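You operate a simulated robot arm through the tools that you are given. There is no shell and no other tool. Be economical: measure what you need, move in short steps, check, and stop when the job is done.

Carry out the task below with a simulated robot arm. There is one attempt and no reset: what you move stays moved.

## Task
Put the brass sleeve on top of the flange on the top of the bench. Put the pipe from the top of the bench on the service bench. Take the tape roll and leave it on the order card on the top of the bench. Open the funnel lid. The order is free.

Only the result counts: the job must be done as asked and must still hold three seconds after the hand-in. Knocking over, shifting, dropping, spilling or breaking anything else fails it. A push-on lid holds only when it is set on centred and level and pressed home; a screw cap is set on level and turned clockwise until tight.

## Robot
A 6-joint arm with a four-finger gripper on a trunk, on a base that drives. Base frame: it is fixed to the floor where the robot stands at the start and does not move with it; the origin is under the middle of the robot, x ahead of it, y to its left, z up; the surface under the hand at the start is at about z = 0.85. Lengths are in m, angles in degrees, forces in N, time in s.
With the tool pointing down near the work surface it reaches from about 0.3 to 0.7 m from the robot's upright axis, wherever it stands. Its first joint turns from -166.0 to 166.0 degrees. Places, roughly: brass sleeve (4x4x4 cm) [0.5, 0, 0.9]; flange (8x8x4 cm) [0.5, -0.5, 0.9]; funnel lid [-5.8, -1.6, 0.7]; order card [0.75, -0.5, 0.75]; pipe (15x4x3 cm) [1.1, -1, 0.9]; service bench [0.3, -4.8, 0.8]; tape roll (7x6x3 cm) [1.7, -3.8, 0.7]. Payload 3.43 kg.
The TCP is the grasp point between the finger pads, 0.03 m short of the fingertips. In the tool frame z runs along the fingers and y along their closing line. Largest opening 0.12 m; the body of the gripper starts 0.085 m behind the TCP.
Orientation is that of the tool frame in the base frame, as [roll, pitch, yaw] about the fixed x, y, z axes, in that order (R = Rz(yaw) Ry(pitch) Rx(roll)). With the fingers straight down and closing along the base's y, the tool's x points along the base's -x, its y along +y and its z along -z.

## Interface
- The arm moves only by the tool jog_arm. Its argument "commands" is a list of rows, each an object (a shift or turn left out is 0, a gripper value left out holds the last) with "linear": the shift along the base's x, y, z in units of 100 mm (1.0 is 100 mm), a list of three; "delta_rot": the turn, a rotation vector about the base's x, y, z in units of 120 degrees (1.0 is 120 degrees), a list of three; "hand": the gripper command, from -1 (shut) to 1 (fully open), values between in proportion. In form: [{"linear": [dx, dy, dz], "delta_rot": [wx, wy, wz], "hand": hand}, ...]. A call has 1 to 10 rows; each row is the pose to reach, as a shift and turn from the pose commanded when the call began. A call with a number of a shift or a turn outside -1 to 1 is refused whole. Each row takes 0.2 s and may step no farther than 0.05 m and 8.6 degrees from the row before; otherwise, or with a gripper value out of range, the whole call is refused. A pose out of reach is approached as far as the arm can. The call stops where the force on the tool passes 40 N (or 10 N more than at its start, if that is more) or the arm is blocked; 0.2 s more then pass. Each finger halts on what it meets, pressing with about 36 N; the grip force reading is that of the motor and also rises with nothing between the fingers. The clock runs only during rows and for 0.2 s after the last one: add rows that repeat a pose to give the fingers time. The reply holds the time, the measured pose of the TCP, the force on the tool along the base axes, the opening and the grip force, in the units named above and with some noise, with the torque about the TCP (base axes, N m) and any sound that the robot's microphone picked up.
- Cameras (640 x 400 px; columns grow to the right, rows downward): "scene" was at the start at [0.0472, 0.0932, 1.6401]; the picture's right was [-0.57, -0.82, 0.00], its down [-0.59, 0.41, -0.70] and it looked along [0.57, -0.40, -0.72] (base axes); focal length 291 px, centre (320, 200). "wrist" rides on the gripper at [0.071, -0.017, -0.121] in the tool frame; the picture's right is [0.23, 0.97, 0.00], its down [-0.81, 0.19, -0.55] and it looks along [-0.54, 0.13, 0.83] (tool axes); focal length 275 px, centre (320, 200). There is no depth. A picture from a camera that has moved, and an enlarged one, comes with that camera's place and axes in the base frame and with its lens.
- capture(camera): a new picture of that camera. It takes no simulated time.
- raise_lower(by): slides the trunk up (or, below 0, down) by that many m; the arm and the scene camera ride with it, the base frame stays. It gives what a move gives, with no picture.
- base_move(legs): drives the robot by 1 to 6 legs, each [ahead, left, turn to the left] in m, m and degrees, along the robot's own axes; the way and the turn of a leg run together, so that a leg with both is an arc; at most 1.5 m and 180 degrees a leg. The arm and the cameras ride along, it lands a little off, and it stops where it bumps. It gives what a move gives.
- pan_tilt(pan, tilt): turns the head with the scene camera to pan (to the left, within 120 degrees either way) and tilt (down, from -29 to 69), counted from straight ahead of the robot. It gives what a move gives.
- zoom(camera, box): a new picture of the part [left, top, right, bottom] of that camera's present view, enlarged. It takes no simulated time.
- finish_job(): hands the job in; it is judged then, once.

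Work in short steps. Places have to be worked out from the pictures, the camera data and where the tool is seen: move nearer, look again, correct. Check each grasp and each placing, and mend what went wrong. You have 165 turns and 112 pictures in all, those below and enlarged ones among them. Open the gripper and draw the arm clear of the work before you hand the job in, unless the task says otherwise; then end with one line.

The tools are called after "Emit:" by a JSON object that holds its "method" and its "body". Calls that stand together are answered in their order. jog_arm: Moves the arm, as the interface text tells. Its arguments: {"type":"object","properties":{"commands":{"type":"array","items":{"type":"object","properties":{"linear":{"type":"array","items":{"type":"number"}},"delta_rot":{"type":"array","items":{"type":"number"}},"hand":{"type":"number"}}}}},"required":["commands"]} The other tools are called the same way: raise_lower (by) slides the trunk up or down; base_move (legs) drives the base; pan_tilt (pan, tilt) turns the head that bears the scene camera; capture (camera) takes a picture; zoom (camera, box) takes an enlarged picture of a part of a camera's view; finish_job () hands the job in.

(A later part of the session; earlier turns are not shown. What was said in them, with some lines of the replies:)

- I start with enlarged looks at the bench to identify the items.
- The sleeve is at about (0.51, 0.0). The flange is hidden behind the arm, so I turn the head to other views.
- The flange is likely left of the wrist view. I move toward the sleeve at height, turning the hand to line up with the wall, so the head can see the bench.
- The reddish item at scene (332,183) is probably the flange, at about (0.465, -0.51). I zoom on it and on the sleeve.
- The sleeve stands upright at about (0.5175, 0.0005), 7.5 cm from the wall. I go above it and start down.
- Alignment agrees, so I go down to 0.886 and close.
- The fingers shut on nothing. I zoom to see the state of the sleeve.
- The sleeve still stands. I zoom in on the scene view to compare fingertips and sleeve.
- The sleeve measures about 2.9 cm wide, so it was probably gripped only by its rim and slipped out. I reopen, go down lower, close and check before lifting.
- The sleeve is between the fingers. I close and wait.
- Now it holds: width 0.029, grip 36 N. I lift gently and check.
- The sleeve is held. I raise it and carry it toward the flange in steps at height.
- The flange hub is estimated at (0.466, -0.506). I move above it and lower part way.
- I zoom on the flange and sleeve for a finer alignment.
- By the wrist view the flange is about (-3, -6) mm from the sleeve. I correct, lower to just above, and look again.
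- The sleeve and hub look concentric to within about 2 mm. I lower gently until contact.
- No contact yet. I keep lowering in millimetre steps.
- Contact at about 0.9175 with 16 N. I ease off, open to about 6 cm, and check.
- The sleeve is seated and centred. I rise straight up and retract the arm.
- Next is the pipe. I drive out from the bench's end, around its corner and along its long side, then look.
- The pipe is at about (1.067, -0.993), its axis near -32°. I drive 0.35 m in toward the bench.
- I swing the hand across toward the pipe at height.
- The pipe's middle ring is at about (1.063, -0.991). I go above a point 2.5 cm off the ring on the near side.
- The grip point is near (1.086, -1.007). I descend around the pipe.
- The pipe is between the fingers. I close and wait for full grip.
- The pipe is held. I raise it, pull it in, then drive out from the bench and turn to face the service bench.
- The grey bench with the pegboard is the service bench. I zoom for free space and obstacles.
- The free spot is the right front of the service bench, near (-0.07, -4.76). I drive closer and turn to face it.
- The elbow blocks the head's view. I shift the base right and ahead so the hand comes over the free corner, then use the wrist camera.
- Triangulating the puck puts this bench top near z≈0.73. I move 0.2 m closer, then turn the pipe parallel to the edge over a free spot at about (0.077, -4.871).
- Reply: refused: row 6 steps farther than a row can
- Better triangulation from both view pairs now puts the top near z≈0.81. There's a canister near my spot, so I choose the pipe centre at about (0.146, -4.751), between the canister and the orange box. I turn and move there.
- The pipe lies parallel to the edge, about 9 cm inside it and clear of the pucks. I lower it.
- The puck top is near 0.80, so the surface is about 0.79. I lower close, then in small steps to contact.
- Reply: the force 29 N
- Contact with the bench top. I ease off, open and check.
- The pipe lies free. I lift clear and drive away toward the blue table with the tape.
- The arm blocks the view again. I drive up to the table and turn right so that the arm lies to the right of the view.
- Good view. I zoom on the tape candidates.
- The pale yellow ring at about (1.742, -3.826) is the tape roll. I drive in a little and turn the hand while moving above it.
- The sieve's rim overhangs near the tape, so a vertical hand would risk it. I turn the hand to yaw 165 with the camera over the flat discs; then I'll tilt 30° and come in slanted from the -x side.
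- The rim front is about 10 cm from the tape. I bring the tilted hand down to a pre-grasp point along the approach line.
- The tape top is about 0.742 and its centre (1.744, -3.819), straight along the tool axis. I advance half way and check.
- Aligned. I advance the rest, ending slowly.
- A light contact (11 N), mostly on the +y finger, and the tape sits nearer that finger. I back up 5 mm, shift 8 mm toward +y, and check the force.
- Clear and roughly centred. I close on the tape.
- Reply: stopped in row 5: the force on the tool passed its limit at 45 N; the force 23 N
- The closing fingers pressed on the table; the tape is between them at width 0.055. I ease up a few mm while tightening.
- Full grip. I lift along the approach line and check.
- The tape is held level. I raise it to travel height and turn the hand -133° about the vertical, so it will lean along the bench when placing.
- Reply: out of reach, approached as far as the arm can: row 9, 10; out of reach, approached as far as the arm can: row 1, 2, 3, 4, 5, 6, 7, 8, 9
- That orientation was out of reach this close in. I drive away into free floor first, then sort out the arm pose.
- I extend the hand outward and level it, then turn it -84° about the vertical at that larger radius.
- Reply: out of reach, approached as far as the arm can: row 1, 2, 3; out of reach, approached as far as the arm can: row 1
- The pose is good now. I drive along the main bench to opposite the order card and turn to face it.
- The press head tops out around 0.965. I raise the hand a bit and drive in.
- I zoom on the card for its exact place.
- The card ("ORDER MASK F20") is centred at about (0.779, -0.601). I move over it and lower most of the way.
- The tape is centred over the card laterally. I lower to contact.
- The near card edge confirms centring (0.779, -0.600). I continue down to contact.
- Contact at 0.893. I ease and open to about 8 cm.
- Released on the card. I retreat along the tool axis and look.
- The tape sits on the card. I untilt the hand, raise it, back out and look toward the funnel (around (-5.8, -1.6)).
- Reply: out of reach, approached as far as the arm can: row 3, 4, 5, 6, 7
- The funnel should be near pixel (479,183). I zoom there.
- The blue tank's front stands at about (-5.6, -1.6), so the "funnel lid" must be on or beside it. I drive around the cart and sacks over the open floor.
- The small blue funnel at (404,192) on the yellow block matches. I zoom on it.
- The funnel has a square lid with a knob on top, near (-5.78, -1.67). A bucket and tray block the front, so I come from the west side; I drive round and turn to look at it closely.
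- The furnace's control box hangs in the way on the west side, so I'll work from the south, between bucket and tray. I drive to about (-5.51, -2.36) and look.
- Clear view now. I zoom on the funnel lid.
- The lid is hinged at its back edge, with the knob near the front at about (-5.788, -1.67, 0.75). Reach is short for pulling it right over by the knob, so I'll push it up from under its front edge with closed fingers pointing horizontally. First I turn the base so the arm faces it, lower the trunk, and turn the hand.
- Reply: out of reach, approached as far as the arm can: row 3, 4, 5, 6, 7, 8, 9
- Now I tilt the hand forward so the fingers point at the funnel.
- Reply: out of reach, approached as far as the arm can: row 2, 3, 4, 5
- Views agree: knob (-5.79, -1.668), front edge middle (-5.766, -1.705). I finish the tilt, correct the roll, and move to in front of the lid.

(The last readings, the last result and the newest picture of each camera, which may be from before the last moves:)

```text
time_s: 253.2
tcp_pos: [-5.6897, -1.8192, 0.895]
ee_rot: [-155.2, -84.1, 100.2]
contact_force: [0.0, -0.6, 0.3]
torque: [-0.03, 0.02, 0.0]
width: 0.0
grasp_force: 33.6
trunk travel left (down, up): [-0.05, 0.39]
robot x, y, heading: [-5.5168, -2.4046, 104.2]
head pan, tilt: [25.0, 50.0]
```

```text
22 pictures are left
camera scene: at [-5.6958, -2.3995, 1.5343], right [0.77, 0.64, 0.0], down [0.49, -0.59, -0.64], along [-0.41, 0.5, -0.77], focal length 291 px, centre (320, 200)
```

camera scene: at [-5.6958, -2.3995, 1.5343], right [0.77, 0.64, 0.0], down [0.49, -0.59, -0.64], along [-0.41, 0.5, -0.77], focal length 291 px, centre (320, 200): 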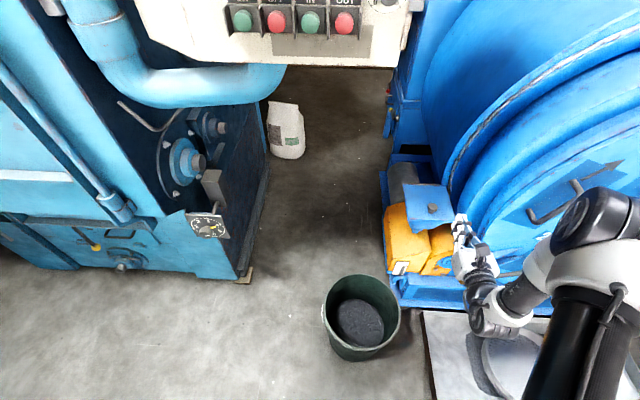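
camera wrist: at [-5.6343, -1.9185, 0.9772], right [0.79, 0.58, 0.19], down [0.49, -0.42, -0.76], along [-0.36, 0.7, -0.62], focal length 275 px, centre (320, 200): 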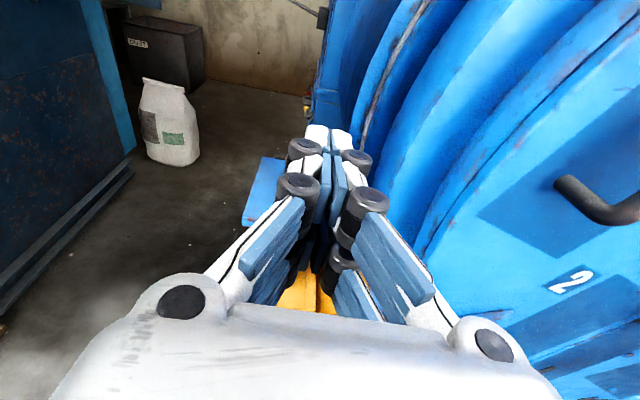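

The fingers point along the right direction and are in line with the lid. I lower in front of it to z≈0.69.

Emit:
{"method": "jog_arm", "body": {"commands": [{"linear": [0, 0, -0.45]}, {"linear": [0, 0, -0.9]}, {"linear": [0, 0, -1]}]}}

Emit:
{"method": "jog_arm", "body": {"commands": [{"linear": [0, 0, -0.45]}, {"linear": [0, 0, -0.9]}, {"linear": [0, 0, -1]}]}}

Emit:
{"method": "capture", "body": {"camera": "wrist"}}

Emit:
{"method": "zoom", "body": {"camera": "scene", "box": [370, 150, 530, 320]}}

```text
time_s: 254.0
tcp_pos: [-5.6903, -1.8174, 0.7932]
ee_rot: [-155.6, -84.0, 100.8]
contact_force: [0.2, -0.3, 0.8]
torque: [-0.02, 0.0, 0.04]
width: 0.0
grasp_force: 33.4
trunk travel left (down, up): [-0.05, 0.39]
robot x, y, heading: [-5.5185, -2.4047, 104.5]
head pan, tilt: [25.0, 50.0]
```

```text
time_s: 254.8
tcp_pos: [-5.6874, -1.817, 0.6933]
ee_rot: [-155.6, -84.0, 100.6]
contact_force: [0.0, 1.0, 0.5]
torque: [0.02, 0.0, 0.02]
width: 0.0
grasp_force: 33.0
trunk travel left (down, up): [-0.05, 0.39]
robot x, y, heading: [-5.5147, -2.4041, 104.5]
head pan, tilt: [25.0, 50.0]
```

```text
21 pictures are left
camera wrist: at [-5.6334, -1.9176, 0.7752], right [0.79, 0.58, 0.19], down [0.49, -0.42, -0.76], along [-0.36, 0.7, -0.62], focal length 275 px, centre (320, 200)
```

wrist: 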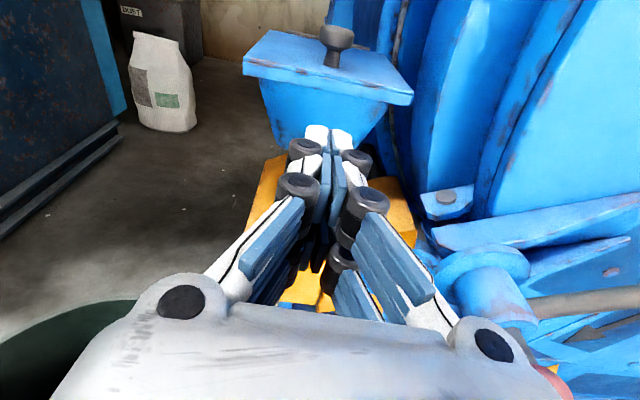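

```text
2.35 times, centred on (450, 235) of scene
camera zoom: at [-5.6957, -2.3997, 1.5343], right [0.77, 0.64, 0.0], down [0.49, -0.59, -0.64], along [-0.41, 0.5, -0.77], focal length 684 px, centre (14, 118)
```

zoom: 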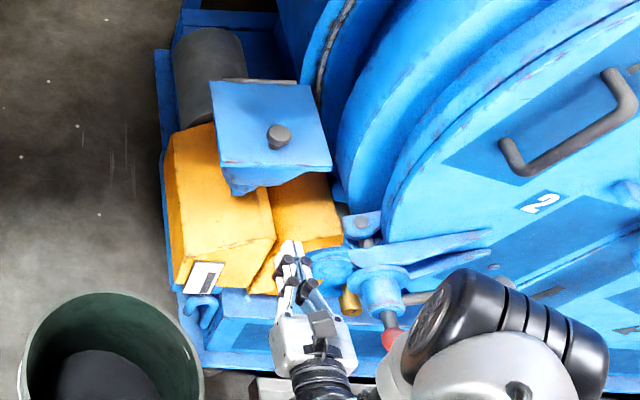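

The closer look puts the lid plate at z≈0.685–0.70, with overhang all round. I lower to 0.655 and advance most of the way.

Emit:
{"method": "jog_arm", "body": {"commands": [{"linear": [0.07, 0.05, -0.38]}, {"linear": [-0.18, 0.4, -0.38]}, {"linear": [-0.42, 0.74, -0.38]}]}}

Emit:
{"method": "capture", "body": {"camera": "wrist"}}

Emit:
{"method": "zoom", "body": {"camera": "scene", "box": [390, 150, 490, 260]}}

```text
time_s: 255.6
tcp_pos: [-5.7317, -1.7428, 0.6568]
ee_rot: [-155.5, -84.0, 100.4]
contact_force: [0.6, -0.7, -0.5]
torque: [0.04, -0.02, -0.01]
width: 0.0
grasp_force: 33.5
trunk travel left (down, up): [-0.05, 0.39]
robot x, y, heading: [-5.5182, -2.402, 104.5]
head pan, tilt: [25.0, 50.0]
```

```text
19 pictures are left
camera wrist: at [-5.6765, -1.8423, 0.7395], right [0.79, 0.58, 0.19], down [0.49, -0.42, -0.76], along [-0.36, 0.7, -0.62], focal length 275 px, centre (320, 200)
```

wrist: 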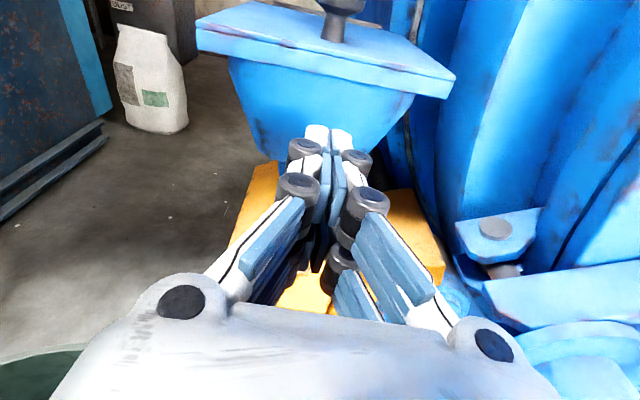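

```text
3.64 times, centred on (440, 205) of scene
camera zoom: at [-5.6959, -2.3997, 1.5342], right [0.77, 0.64, 0.0], down [0.49, -0.59, -0.64], along [-0.41, 0.5, -0.77], focal length 1057 px, centre (-116, 182)
```

zoom: 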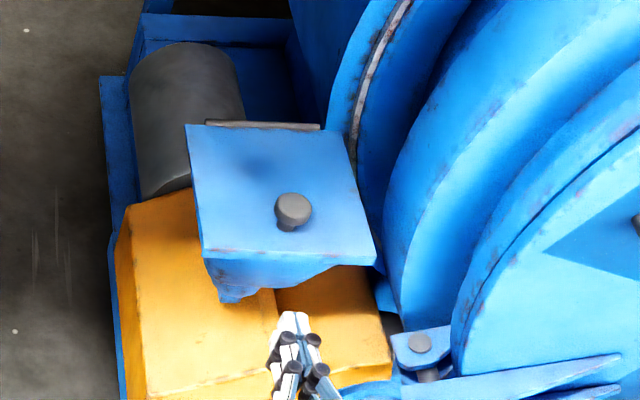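

The lid underside is about 0.69 with roughly 1.5–2 cm overhang; the tips are 3 cm short of the edge. I advance 4.5 cm slowly.

Emit:
{"method": "jog_arm", "body": {"commands": [{"linear": [-0.12, 0.16, 0]}, {"linear": [-0.17, 0.24, 0]}, {"linear": [-0.21, 0.29, 0]}, {"linear": [-0.24, 0.33, 0]}, {"linear": [-0.26, 0.365, 0]}]}}

Emit:
{"method": "capture", "body": {"camera": "wrist"}}

```text
time_s: 256.8
tcp_pos: [-5.7579, -1.7078, 0.6564]
ee_rot: [-155.7, -83.8, 100.7]
contact_force: [0.5, -0.6, -0.1]
torque: [-0.02, 0.0, -0.01]
width: 0.0
grasp_force: 33.2
trunk travel left (down, up): [-0.05, 0.39]
robot x, y, heading: [-5.5188, -2.4066, 104.6]
head pan, tilt: [25.0, 50.0]
```

```text
17 pictures are left
camera wrist: at [-5.7031, -1.8073, 0.7383], right [0.79, 0.58, 0.19], down [0.49, -0.42, -0.76], along [-0.36, 0.7, -0.62], focal length 275 px, centre (320, 200)
```

wrist: 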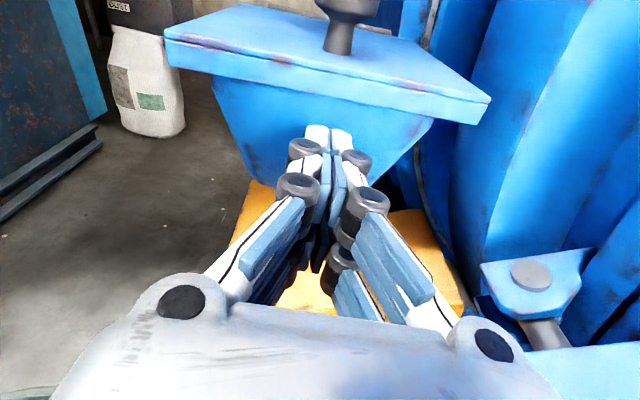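

Still no contact with the wall. I advance another 2 cm slowly.

Emit:
{"method": "jog_arm", "body": {"commands": [{"linear": [-0.04, 0.055, 0]}, {"linear": [-0.07, 0.1, 0]}, {"linear": [-0.1, 0.14, 0]}, {"linear": [-0.12, 0.165, 0]}]}}

Emit:
{"method": "jog_arm", "body": {"commands": [{"linear": [0, 0, 0.07]}, {"linear": [0, 0, 0.12]}, {"linear": [0, 0, 0.17]}]}}

Emit:
{"method": "capture", "body": {"camera": "wrist"}}

```text
time_s: 257.7
tcp_pos: [-5.765, -1.6965, 0.6548]
ee_rot: [-154.3, -84.2, 99.3]
contact_force: [10.6, -22.0, 12.1]
torque: [0.68, 0.45, 0.19]
width: 0.0002
grasp_force: 33.5
trunk travel left (down, up): [-0.05, 0.39]
robot x, y, heading: [-5.517, -2.4044, 104.7]
head pan, tilt: [25.0, 50.0]
stopped in row 4: the force on the tool passed its limit at 45 N (the readings are from after the stop); the commanded pose is now the measured one
```

```text
time_s: 258.5
tcp_pos: [-5.7632, -1.6967, 0.6652]
ee_rot: [-156.0, -83.4, 101.0]
contact_force: [14.2, -20.1, -13.8]
torque: [0.08, 0.04, 0.06]
width: 0.0
grasp_force: 33.5
trunk travel left (down, up): [-0.05, 0.39]
robot x, y, heading: [-5.5181, -2.4062, 104.4]
head pan, tilt: [25.0, 50.0]
```

```text
16 pictures are left
camera wrist: at [-5.7099, -1.7956, 0.7493], right [0.79, 0.58, 0.18], down [0.49, -0.43, -0.76], along [-0.36, 0.69, -0.63], focal length 275 px, centre (320, 200)
```

wrist: 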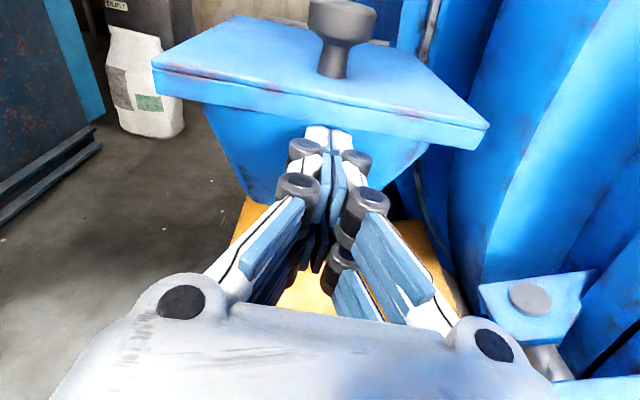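

The tips touch the funnel wall. I back off about 1 cm and raise, to catch the overhanging lid edge.

Emit:
{"method": "jog_arm", "body": {"commands": [{"linear": [0.06, -0.09, -0.03]}, {"linear": [0.06, -0.09, 0.05]}, {"linear": [0.06, -0.09, 0.15]}, {"linear": [0.06, -0.09, 0.25]}, {"linear": [0.06, -0.09, 0.35]}]}}

Emit:
{"method": "capture", "body": {"camera": "wrist"}}

```text
time_s: 259.7
tcp_pos: [-5.7602, -1.7029, 0.7052]
ee_rot: [-155.1, -83.9, 100.1]
contact_force: [-0.3, -0.3, 0.0]
torque: [0.0, -0.03, 0.0]
width: 0.0
grasp_force: 33.4
trunk travel left (down, up): [-0.05, 0.39]
robot x, y, heading: [-5.5193, -2.4047, 104.4]
head pan, tilt: [25.0, 50.0]
```

```text
15 pictures are left
camera wrist: at [-5.7055, -1.8027, 0.7878], right [0.79, 0.58, 0.19], down [0.49, -0.42, -0.76], along [-0.36, 0.7, -0.62], focal length 275 px, centre (320, 200)
```

wrist: 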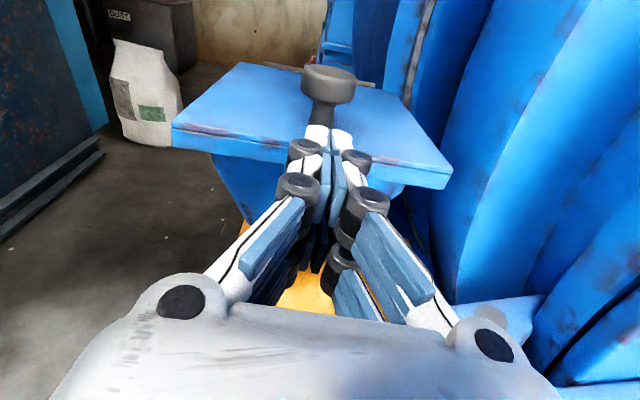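

The tips slid up in front of the edge, so the front overhang is too small. The side overhangs look like about 2 cm, so I back off, lower, and shift left to slide the fingers under the lid's left edge.

Emit:
{"method": "jog_arm", "body": {"commands": [{"linear": [0.18, -0.25, 0]}, {"linear": [0.35, -0.49, 0]}, {"linear": [0.35, -0.49, -0.3]}, {"linear": [0.35, -0.49, -0.5]}, {"linear": [0.06, -0.69, -0.5]}, {"linear": [-0.22, -0.9, -0.5]}]}}

Emit:
{"method": "capture", "body": {"camera": "wrist"}}

```text
time_s: 261.1
tcp_pos: [-5.7822, -1.7946, 0.6538]
ee_rot: [-155.6, -83.9, 100.6]
contact_force: [0.3, -0.5, -0.2]
torque: [-0.01, 0.02, 0.02]
width: 0.0
grasp_force: 33.5
trunk travel left (down, up): [-0.05, 0.39]
robot x, y, heading: [-5.5133, -2.406, 104.4]
head pan, tilt: [25.0, 50.0]
```

```text
14 pictures are left
camera wrist: at [-5.7275, -1.8949, 0.7358], right [0.79, 0.58, 0.19], down [0.49, -0.43, -0.76], along [-0.36, 0.69, -0.62], focal length 275 px, centre (320, 200)
```

wrist: 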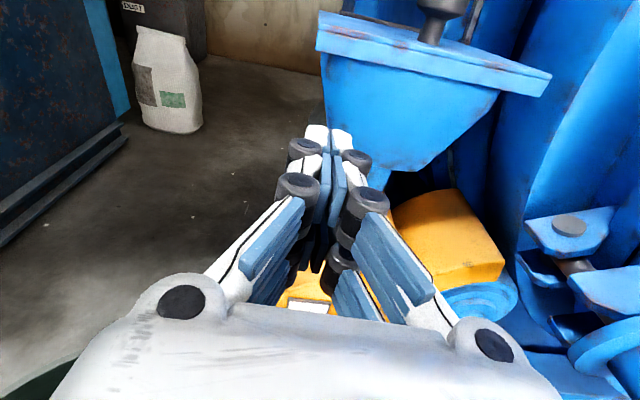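

On the left side the overhang is no better. I switch to the mushroom knob: its disc is at about (-5.795, -1.654, 0.735). I raise the hand, open it, tilt to about 60°, and line up in front of the knob.

Emit:
{"method": "jog_arm", "body": {"commands": [{"linear": [0, 0, 0.3], "hand": 0.2}, {"linear": [0, 0, 0.65], "delta_rot": [-0.05, -0.036, 0]}, {"linear": [0, 0, 1], "delta_rot": [-0.1, -0.072, 0]}, {"linear": [0, 0, 1], "delta_rot": [-0.135, -0.098, 0]}, {"linear": [0.1, 0.05, 1], "delta_rot": [-0.169, -0.122, 0]}]}}

Emit:
{"method": "jog_arm", "body": {"commands": [{"linear": [0.14, 0.2, 0.3]}, {"linear": [0.27, 0.6, 0.32]}]}}

Emit:
{"method": "capture", "body": {"camera": "wrist"}}

```text
time_s: 262.3
tcp_pos: [-5.7714, -1.7897, 0.7527]
ee_rot: [-176.3, -59.2, 120.7]
contact_force: [1.0, 0.8, 0.0]
torque: [0.0, 0.05, 0.0]
width: 0.072
grasp_force: 0.0
trunk travel left (down, up): [-0.05, 0.39]
robot x, y, heading: [-5.5171, -2.4046, 104.4]
head pan, tilt: [25.0, 50.0]
```

```text
time_s: 262.9
tcp_pos: [-5.7456, -1.7297, 0.7861]
ee_rot: [-176.2, -59.2, 120.7]
contact_force: [0.4, 0.3, 0.5]
torque: [-0.02, 0.0, -0.01]
width: 0.0721
grasp_force: 0.0
trunk travel left (down, up): [-0.05, 0.39]
robot x, y, heading: [-5.517, -2.4032, 104.4]
head pan, tilt: [25.0, 50.0]
```

```text
13 pictures are left
camera wrist: at [-5.7182, -1.7921, 0.9083], right [0.75, 0.64, 0.17], down [0.64, -0.64, -0.42], along [-0.17, 0.42, -0.89], focal length 275 px, centre (320, 200)
```

wrist: 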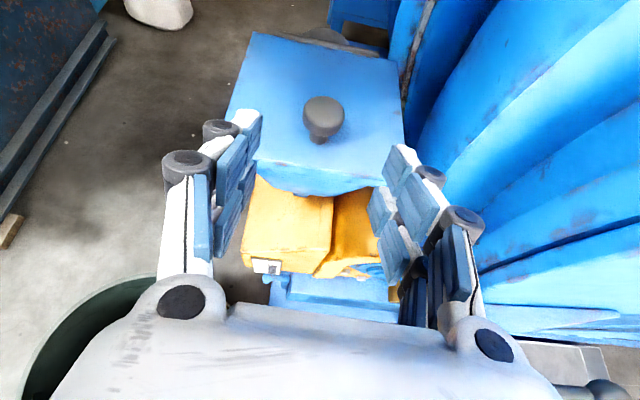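

Knob confirmed at (-5.80, -1.651). I advance so the fingers straddle it.

Emit:
{"method": "jog_arm", "body": {"commands": [{"linear": [-0.2, 0.3, -0.16]}, {"linear": [-0.36, 0.54, -0.29]}, {"linear": [-0.46, 0.68, -0.36]}, {"linear": [-0.52, 0.77, -0.41]}]}}

Emit:
{"method": "capture", "body": {"camera": "wrist"}}

```text
time_s: 263.9
tcp_pos: [-5.7972, -1.6516, 0.744]
ee_rot: [-176.2, -59.3, 120.6]
contact_force: [0.4, -0.3, -0.9]
torque: [0.0, -0.02, -0.02]
width: 0.0718
grasp_force: 0.1
trunk travel left (down, up): [-0.05, 0.39]
robot x, y, heading: [-5.5123, -2.4033, 104.5]
head pan, tilt: [25.0, 50.0]
```

```text
12 pictures are left
camera wrist: at [-5.7698, -1.7141, 0.8679], right [0.75, 0.64, 0.17], down [0.64, -0.64, -0.42], along [-0.17, 0.42, -0.89], focal length 275 px, centre (320, 200)
```

wrist: 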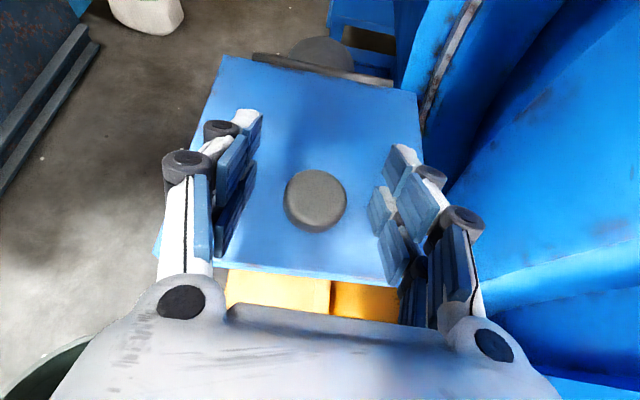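

The knob is right between the pads. I close.

Emit:
{"method": "jog_arm", "body": {"commands": [{"hand": -1}, {"hand": -1}, {"hand": -1}, {"hand": -1}, {"hand": -1}, {"hand": -1}]}}

```text
time_s: 265.3
tcp_pos: [-5.7983, -1.6511, 0.7447]
ee_rot: [-176.3, -59.3, 120.7]
contact_force: [-2.6, -0.7, -1.6]
torque: [0.09, 0.19, -0.07]
width: 0.032
grasp_force: 44.5
trunk travel left (down, up): [-0.05, 0.39]
robot x, y, heading: [-5.5164, -2.4058, 104.3]
head pan, tilt: [25.0, 50.0]
```

Gripped. I lift along the hinge arc to about 30°, half-rotating the hand with the lid.

Emit:
{"method": "jog_arm", "body": {"commands": [{"linear": [-0.025, 0.035, 0.11], "delta_rot": [-0.017, -0.012, 0]}, {"linear": [-0.056, 0.078, 0.214], "delta_rot": [-0.034, -0.024, 0]}, {"linear": [-0.093, 0.13, 0.313], "delta_rot": [-0.051, -0.037, 0]}, {"linear": [-0.133, 0.185, 0.406], "delta_rot": [-0.068, -0.049, 0]}, {"linear": [-0.179, 0.249, 0.493], "delta_rot": [-0.085, -0.061, 0]}, {"linear": [-0.228, 0.318, 0.572], "delta_rot": [-0.101, -0.073, 0]}]}}

Emit:
{"method": "capture", "body": {"camera": "wrist"}}

```text
time_s: 266.7
tcp_pos: [-5.8195, -1.6221, 0.7994]
ee_rot: [-177.6, -45.5, 122.3]
contact_force: [12.0, -2.6, -4.3]
torque: [-0.48, -0.7, 0.26]
width: 0.0335
grasp_force: 44.5
out of reach, approached as far as the arm can: row 5, 6
trunk travel left (down, up): [-0.05, 0.39]
robot x, y, heading: [-5.5126, -2.4058, 104.3]
head pan, tilt: [25.0, 50.0]
```

```text
11 pictures are left
camera wrist: at [-5.8084, -1.6595, 0.9346], right [0.72, 0.68, 0.14], down [0.69, -0.69, -0.2], along [-0.04, 0.24, -0.97], focal length 275 px, centre (320, 200)
```

wrist: 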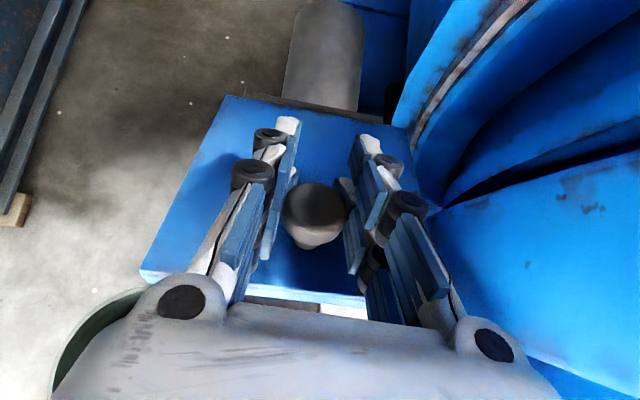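

The lid is rising (about 28°) but the arm is near its reach. I tilt the hand forward again and continue to about 40°.

Emit:
{"method": "jog_arm", "body": {"commands": [{"linear": [0, 0, 0], "delta_rot": [0.04, 0.029, 0]}, {"linear": [-0.04, 0.05, 0.05], "delta_rot": [0.08, 0.058, 0]}, {"linear": [-0.075, 0.1, 0.095], "delta_rot": [0.1, 0.072, 0]}, {"linear": [-0.111, 0.155, 0.135], "delta_rot": [0.1, 0.072, 0]}]}}

Emit:
{"method": "zoom", "body": {"camera": "scene", "box": [380, 120, 540, 280]}}

```text
time_s: 267.7
tcp_pos: [-5.8309, -1.6056, 0.8108]
ee_rot: [-176.3, -58.9, 120.6]
contact_force: [14.4, 7.5, -12.3]
torque: [-0.4, -0.49, 0.33]
width: 0.0314
grasp_force: 45.3
trunk travel left (down, up): [-0.05, 0.39]
robot x, y, heading: [-5.5161, -2.4046, 104.8]
head pan, tilt: [25.0, 50.0]
```

```text
2.50 times, centred on (460, 200) of scene
camera zoom: at [-5.6944, -2.3978, 1.5344], right [0.77, 0.64, 0.0], down [0.49, -0.59, -0.64], along [-0.41, 0.49, -0.77], focal length 726 px, centre (-30, 200)
```

zoom: 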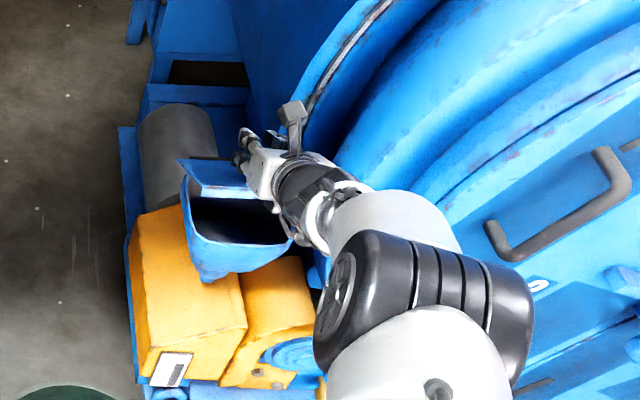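

The lid is clearly up about 40°. I open the fingers slightly to test whether the hinge holds by itself.

Emit:
{"method": "jog_arm", "body": {"commands": [{"hand": -0.35}, {"hand": -0.2}, {"hand": -0.2}, {"hand": -0.2}]}}

Emit:
{"method": "capture", "body": {"camera": "wrist"}}

```text
time_s: 268.7
tcp_pos: [-5.8313, -1.6073, 0.8126]
ee_rot: [-176.4, -59.3, 120.7]
contact_force: [0.4, -0.5, 0.5]
torque: [0.01, 0.02, 0.02]
width: 0.048
grasp_force: 0.1
trunk travel left (down, up): [-0.05, 0.39]
robot x, y, heading: [-5.518, -2.4041, 104.5]
head pan, tilt: [25.0, 50.0]
```

```text
9 pictures are left
camera wrist: at [-5.8044, -1.6704, 0.9353], right [0.75, 0.64, 0.17], down [0.64, -0.64, -0.42], along [-0.16, 0.42, -0.89], focal length 275 px, centre (320, 200)
```

wrist: 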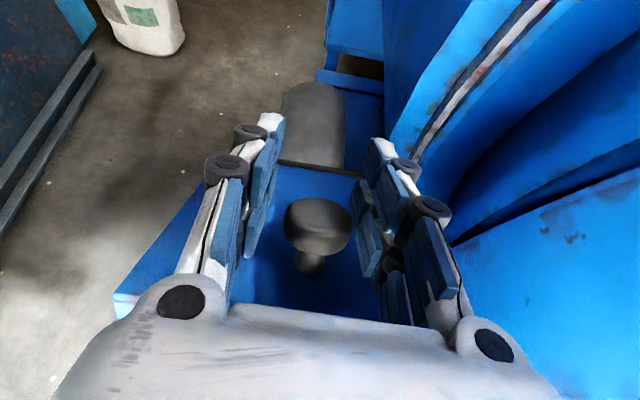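

The force is zero and the lid stays up: the hinge holds by friction. I withdraw straight up and back, close the hand and tilt it level, to push the lid fully open from underneath.

Emit:
{"method": "jog_arm", "body": {"commands": [{"linear": [0, 0, 0.35]}, {"linear": [0, 0, 0.7]}, {"linear": [0, 0, 1]}]}}

Emit:
{"method": "jog_arm", "body": {"commands": [{"linear": [0.2, -0.3, 0]}, {"linear": [0.4, -0.6, 0], "hand": -1}, {"linear": [0.6, -0.85, 0], "delta_rot": [0.05, 0.036, 0]}, {"linear": [0.72, -1, 0], "delta_rot": [0.1, 0.072, 0]}, {"linear": [0.72, -1, 0], "delta_rot": [0.14, 0.1, 0]}, {"linear": [0.72, -1, 0], "delta_rot": [0.1755, 0.127, 0]}]}}

Emit:
{"method": "jog_arm", "body": {"commands": [{"linear": [0.15, -0.2, 0]}, {"linear": [0.15, -0.2, -0.45]}, {"linear": [0.15, -0.2, -0.9]}, {"linear": [0.15, -0.2, -1]}]}}

Emit:
{"method": "jog_arm", "body": {"commands": [{"linear": [0, 0, -0.4]}, {"linear": [0, 0, -0.7]}]}}

Emit:
{"method": "capture", "body": {"camera": "wrist"}}

```text
time_s: 269.5
tcp_pos: [-5.8322, -1.6089, 0.9121]
ee_rot: [-176.3, -59.1, 120.6]
contact_force: [0.0, 1.1, -0.5]
torque: [0.02, 0.02, 0.0]
width: 0.0479
grasp_force: 0.1
trunk travel left (down, up): [-0.05, 0.39]
robot x, y, heading: [-5.5155, -2.402, 104.6]
head pan, tilt: [25.0, 50.0]
```

```text
time_s: 270.9
tcp_pos: [-5.7593, -1.7071, 0.9123]
ee_rot: [-151.4, -84.7, 96.5]
contact_force: [0.0, 0.4, 0.4]
torque: [0.04, -0.01, -0.01]
width: 0.0
grasp_force: 33.3
trunk travel left (down, up): [-0.05, 0.39]
robot x, y, heading: [-5.517, -2.4055, 104.6]
head pan, tilt: [25.0, 50.0]
```

```text
time_s: 271.9
tcp_pos: [-5.7443, -1.7277, 0.8112]
ee_rot: [-151.6, -84.6, 96.5]
contact_force: [0.4, -0.5, 0.4]
torque: [0.0, 0.01, 0.01]
width: 0.0
grasp_force: 34.4
trunk travel left (down, up): [-0.05, 0.39]
robot x, y, heading: [-5.516, -2.4042, 104.4]
head pan, tilt: [25.0, 50.0]
```

```text
time_s: 272.5
tcp_pos: [-5.7437, -1.7257, 0.744]
ee_rot: [-151.4, -84.7, 96.4]
contact_force: [0.2, -0.7, 0.1]
torque: [-0.02, 0.01, 0.01]
width: 0.0
grasp_force: 33.6
trunk travel left (down, up): [-0.05, 0.39]
robot x, y, heading: [-5.515, -2.402, 104.6]
head pan, tilt: [25.0, 50.0]
```

```text
8 pictures are left
camera wrist: at [-5.6885, -1.8286, 0.8251], right [0.8, 0.58, 0.19], down [0.48, -0.42, -0.77], along [-0.37, 0.7, -0.61], focal length 275 px, centre (320, 200)
```

wrist: 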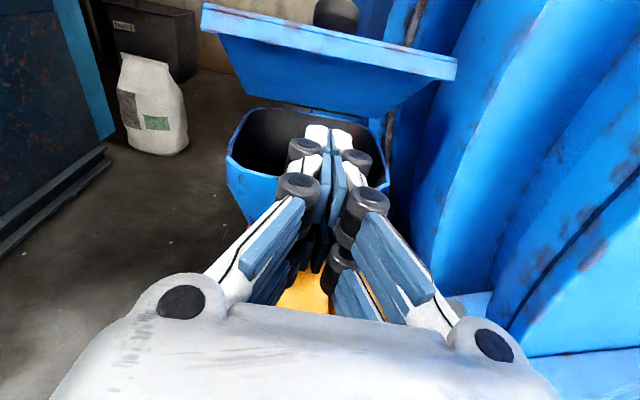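

The lid stays open and there is clear room beneath. I advance under it and raise.

Emit:
{"method": "jog_arm", "body": {"commands": [{"linear": [-0.2, 0.28, 0]}, {"linear": [-0.4, 0.56, 0]}, {"linear": [-0.52, 0.73, 0]}, {"linear": [-0.52, 0.73, 0.25]}, {"linear": [-0.52, 0.73, 0.5]}]}}

Emit:
{"method": "jog_arm", "body": {"commands": [{"linear": [-0.12, 0.16, 0.1]}, {"linear": [-0.24, 0.33, 0.15]}, {"linear": [-0.36, 0.5, 0.15]}, {"linear": [-0.48, 0.67, 0.15]}, {"linear": [-0.6, 0.84, 0.15]}]}}

Emit:
{"method": "capture", "body": {"camera": "wrist"}}

```text
time_s: 273.7
tcp_pos: [-5.7966, -1.6558, 0.7938]
ee_rot: [-151.0, -84.7, 95.9]
contact_force: [0.1, -0.1, 0.2]
torque: [-0.02, 0.0, -0.02]
width: 0.0
grasp_force: 33.6
trunk travel left (down, up): [-0.05, 0.39]
robot x, y, heading: [-5.5158, -2.4065, 104.3]
head pan, tilt: [25.0, 50.0]
```

```text
time_s: 274.9
tcp_pos: [-5.8426, -1.584, 0.8175]
ee_rot: [-151.7, -84.5, 96.7]
contact_force: [0.7, -2.2, -1.3]
torque: [0.06, 0.0, 0.02]
width: 0.0002
grasp_force: 33.4
out of reach, approached as far as the arm can: row 4, 5
trunk travel left (down, up): [-0.05, 0.39]
robot x, y, heading: [-5.5156, -2.4049, 104.3]
head pan, tilt: [25.0, 50.0]
```

```text
7 pictures are left
camera wrist: at [-5.7881, -1.6862, 0.8986], right [0.8, 0.58, 0.19], down [0.48, -0.42, -0.77], along [-0.37, 0.7, -0.61], focal length 275 px, centre (320, 200)
```

wrist: 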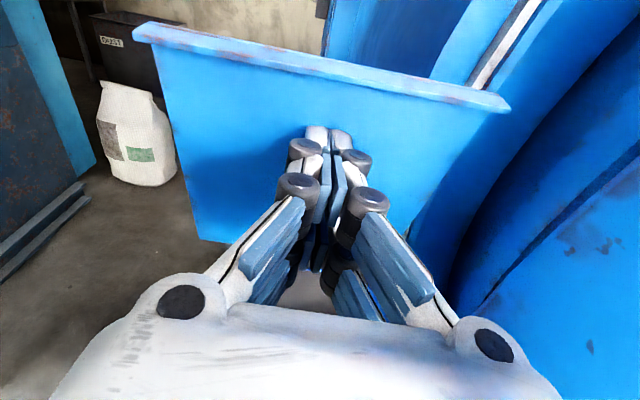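

The lid is now nearly upright (about 80°), at the limit of reach. I check the base's clearance to the bucket before nudging the base to push it further.

Emit:
{"method": "pan_tilt", "body": {"pan": 15, "tilt": 69}}

Emit:
{"method": "capture", "body": {"camera": "scene"}}

```text
time_s: 275.7
tcp_pos: [-5.843, -1.5845, 0.819]
ee_rot: [-151.5, -84.6, 96.5]
contact_force: [0.2, -0.3, -0.2]
torque: [0.01, -0.01, 0.02]
width: 0.0
grasp_force: 33.4
trunk travel left (down, up): [-0.05, 0.39]
robot x, y, heading: [-5.5195, -2.4078, 104.5]
head pan, tilt: [15.0, 68.8]
```

```text
6 pictures are left
camera scene: at [-5.674, -2.4109, 1.5124], right [0.87, 0.49, 0.0], down [0.46, -0.81, -0.36], along [-0.18, 0.32, -0.93], focal length 291 px, centre (320, 200)
```

scene: 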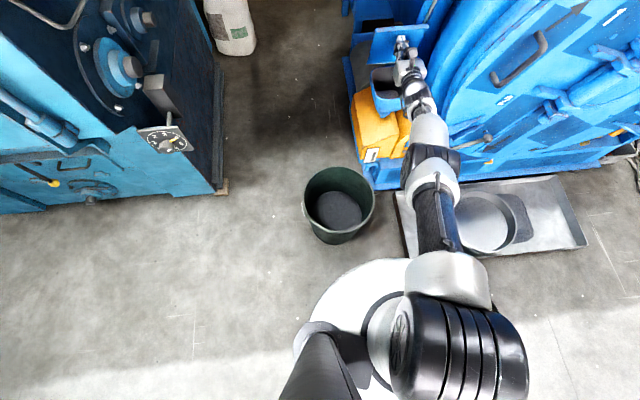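

The base edge is about 16 cm from the bucket and 20 cm from the tray, so a 5 cm nudge is safe. I drive it along the push direction.

Emit:
{"method": "base_move", "body": {"legs": [[0.047, 0.018, 0]]}}

Emit:
{"method": "capture", "body": {"camera": "scene"}}

```text
time_s: 276.6
tcp_pos: [-5.8719, -1.5439, 0.818]
ee_rot: [-151.6, -84.5, 96.7]
contact_force: [-0.5, -1.2, -0.5]
torque: [0.01, 0.0, 0.0]
width: 0.0001
grasp_force: 33.8
trunk travel left (down, up): [-0.05, 0.39]
robot x, y, heading: [-5.5509, -2.3634, 104.5]
head pan, tilt: [15.0, 68.8]
```

```text
5 pictures are left
camera scene: at [-5.7033, -2.3694, 1.5123], right [0.87, 0.49, 0.0], down [0.46, -0.81, -0.36], along [-0.18, 0.32, -0.93], focal length 291 px, centre (320, 200)
```

scene: 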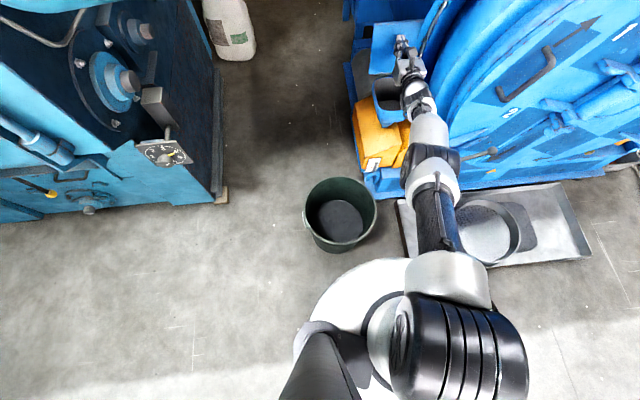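

The lid is now tipped back past vertical. I draw the hand back and check that it stays.

Emit:
{"method": "jog_arm", "body": {"commands": [{"linear": [0.2, -0.28, 0]}, {"linear": [0.4, -0.56, 0]}, {"linear": [0.6, -0.84, 0]}, {"linear": [0.7, -1, 0]}]}}

Emit:
{"method": "jog_arm", "body": {"commands": [{"linear": [0.2, -0.28, 0.2], "hand": 1}, {"linear": [0.4, -0.56, 0.4]}, {"linear": [0.6, -0.84, 0.6]}, {"linear": [0.7, -1, 0.8]}, {"linear": [0.7, -1, 1]}]}}

Emit:
{"method": "capture", "body": {"camera": "wrist"}}

Emit:
{"method": "capture", "body": {"camera": "scene"}}

```text
time_s: 277.6
tcp_pos: [-5.8023, -1.6423, 0.8198]
ee_rot: [-151.4, -84.7, 96.5]
contact_force: [-0.5, -0.6, -0.4]
torque: [-0.02, -0.04, 0.01]
width: 0.0
grasp_force: 33.7
trunk travel left (down, up): [-0.05, 0.39]
robot x, y, heading: [-5.5455, -2.3644, 104.4]
head pan, tilt: [15.0, 68.8]
```

```text
time_s: 278.8
tcp_pos: [-5.7314, -1.7446, 0.9203]
ee_rot: [-151.7, -84.5, 96.8]
contact_force: [-0.1, -0.6, -0.2]
torque: [-0.01, -0.01, 0.02]
width: 0.0894
grasp_force: 0.1
trunk travel left (down, up): [-0.05, 0.39]
robot x, y, heading: [-5.544, -2.3615, 104.3]
head pan, tilt: [15.0, 68.8]
```

```text
4 pictures are left
camera wrist: at [-5.677, -1.8452, 1.0005], right [0.8, 0.58, 0.19], down [0.48, -0.42, -0.77], along [-0.37, 0.7, -0.61], focal length 275 px, centre (320, 200)
```

wrist: 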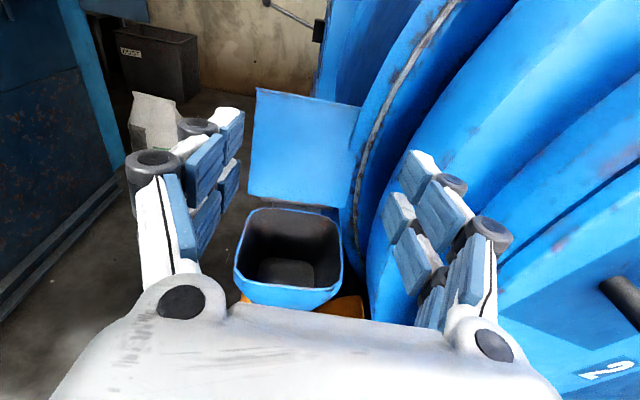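

```text
3 pictures are left
camera scene: at [-5.7032, -2.3696, 1.5123], right [0.87, 0.49, 0.0], down [0.46, -0.81, -0.36], along [-0.18, 0.32, -0.93], focal length 291 px, centre (320, 200)
```

scene: 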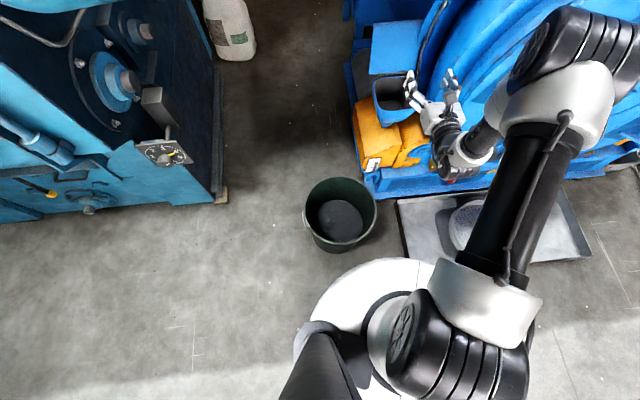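

The lid is open well past upright and stays. I back the base away to be clear, then hand in.

Emit:
{"method": "base_move", "body": {"legs": [[-0.3, 0, 0]]}}

Emit:
{"method": "capture", "body": {"camera": "scene"}}

```text
time_s: 280.9
tcp_pos: [-5.6551, -2.0392, 0.9198]
ee_rot: [-151.6, -84.6, 96.6]
contact_force: [-0.4, 0.6, -0.7]
torque: [-0.01, -0.01, 0.05]
width: 0.1202
grasp_force: 0.1
trunk travel left (down, up): [-0.05, 0.39]
robot x, y, heading: [-5.4734, -2.6592, 104.1]
head pan, tilt: [15.0, 68.8]
```

```text
2 pictures are left
camera scene: at [-5.627, -2.6656, 1.5123], right [0.87, 0.49, 0.0], down [0.46, -0.81, -0.36], along [-0.18, 0.32, -0.93], focal length 291 px, centre (320, 200)
```

scene: 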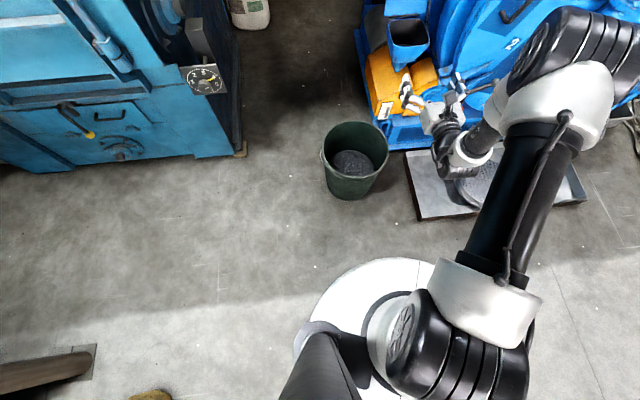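

All four parts are done and checked, the gripper is open and the arm is clear, so I hand the job in.

Emit:
{"method": "finish_job", "body": {}}

```text
The job is handed in.
```

The job is handed in: the brass sleeve is centred on the flange, the pipe is on the service bench, the tape roll is on the order card, and the funnel lid is open past upright and staying there by itself.
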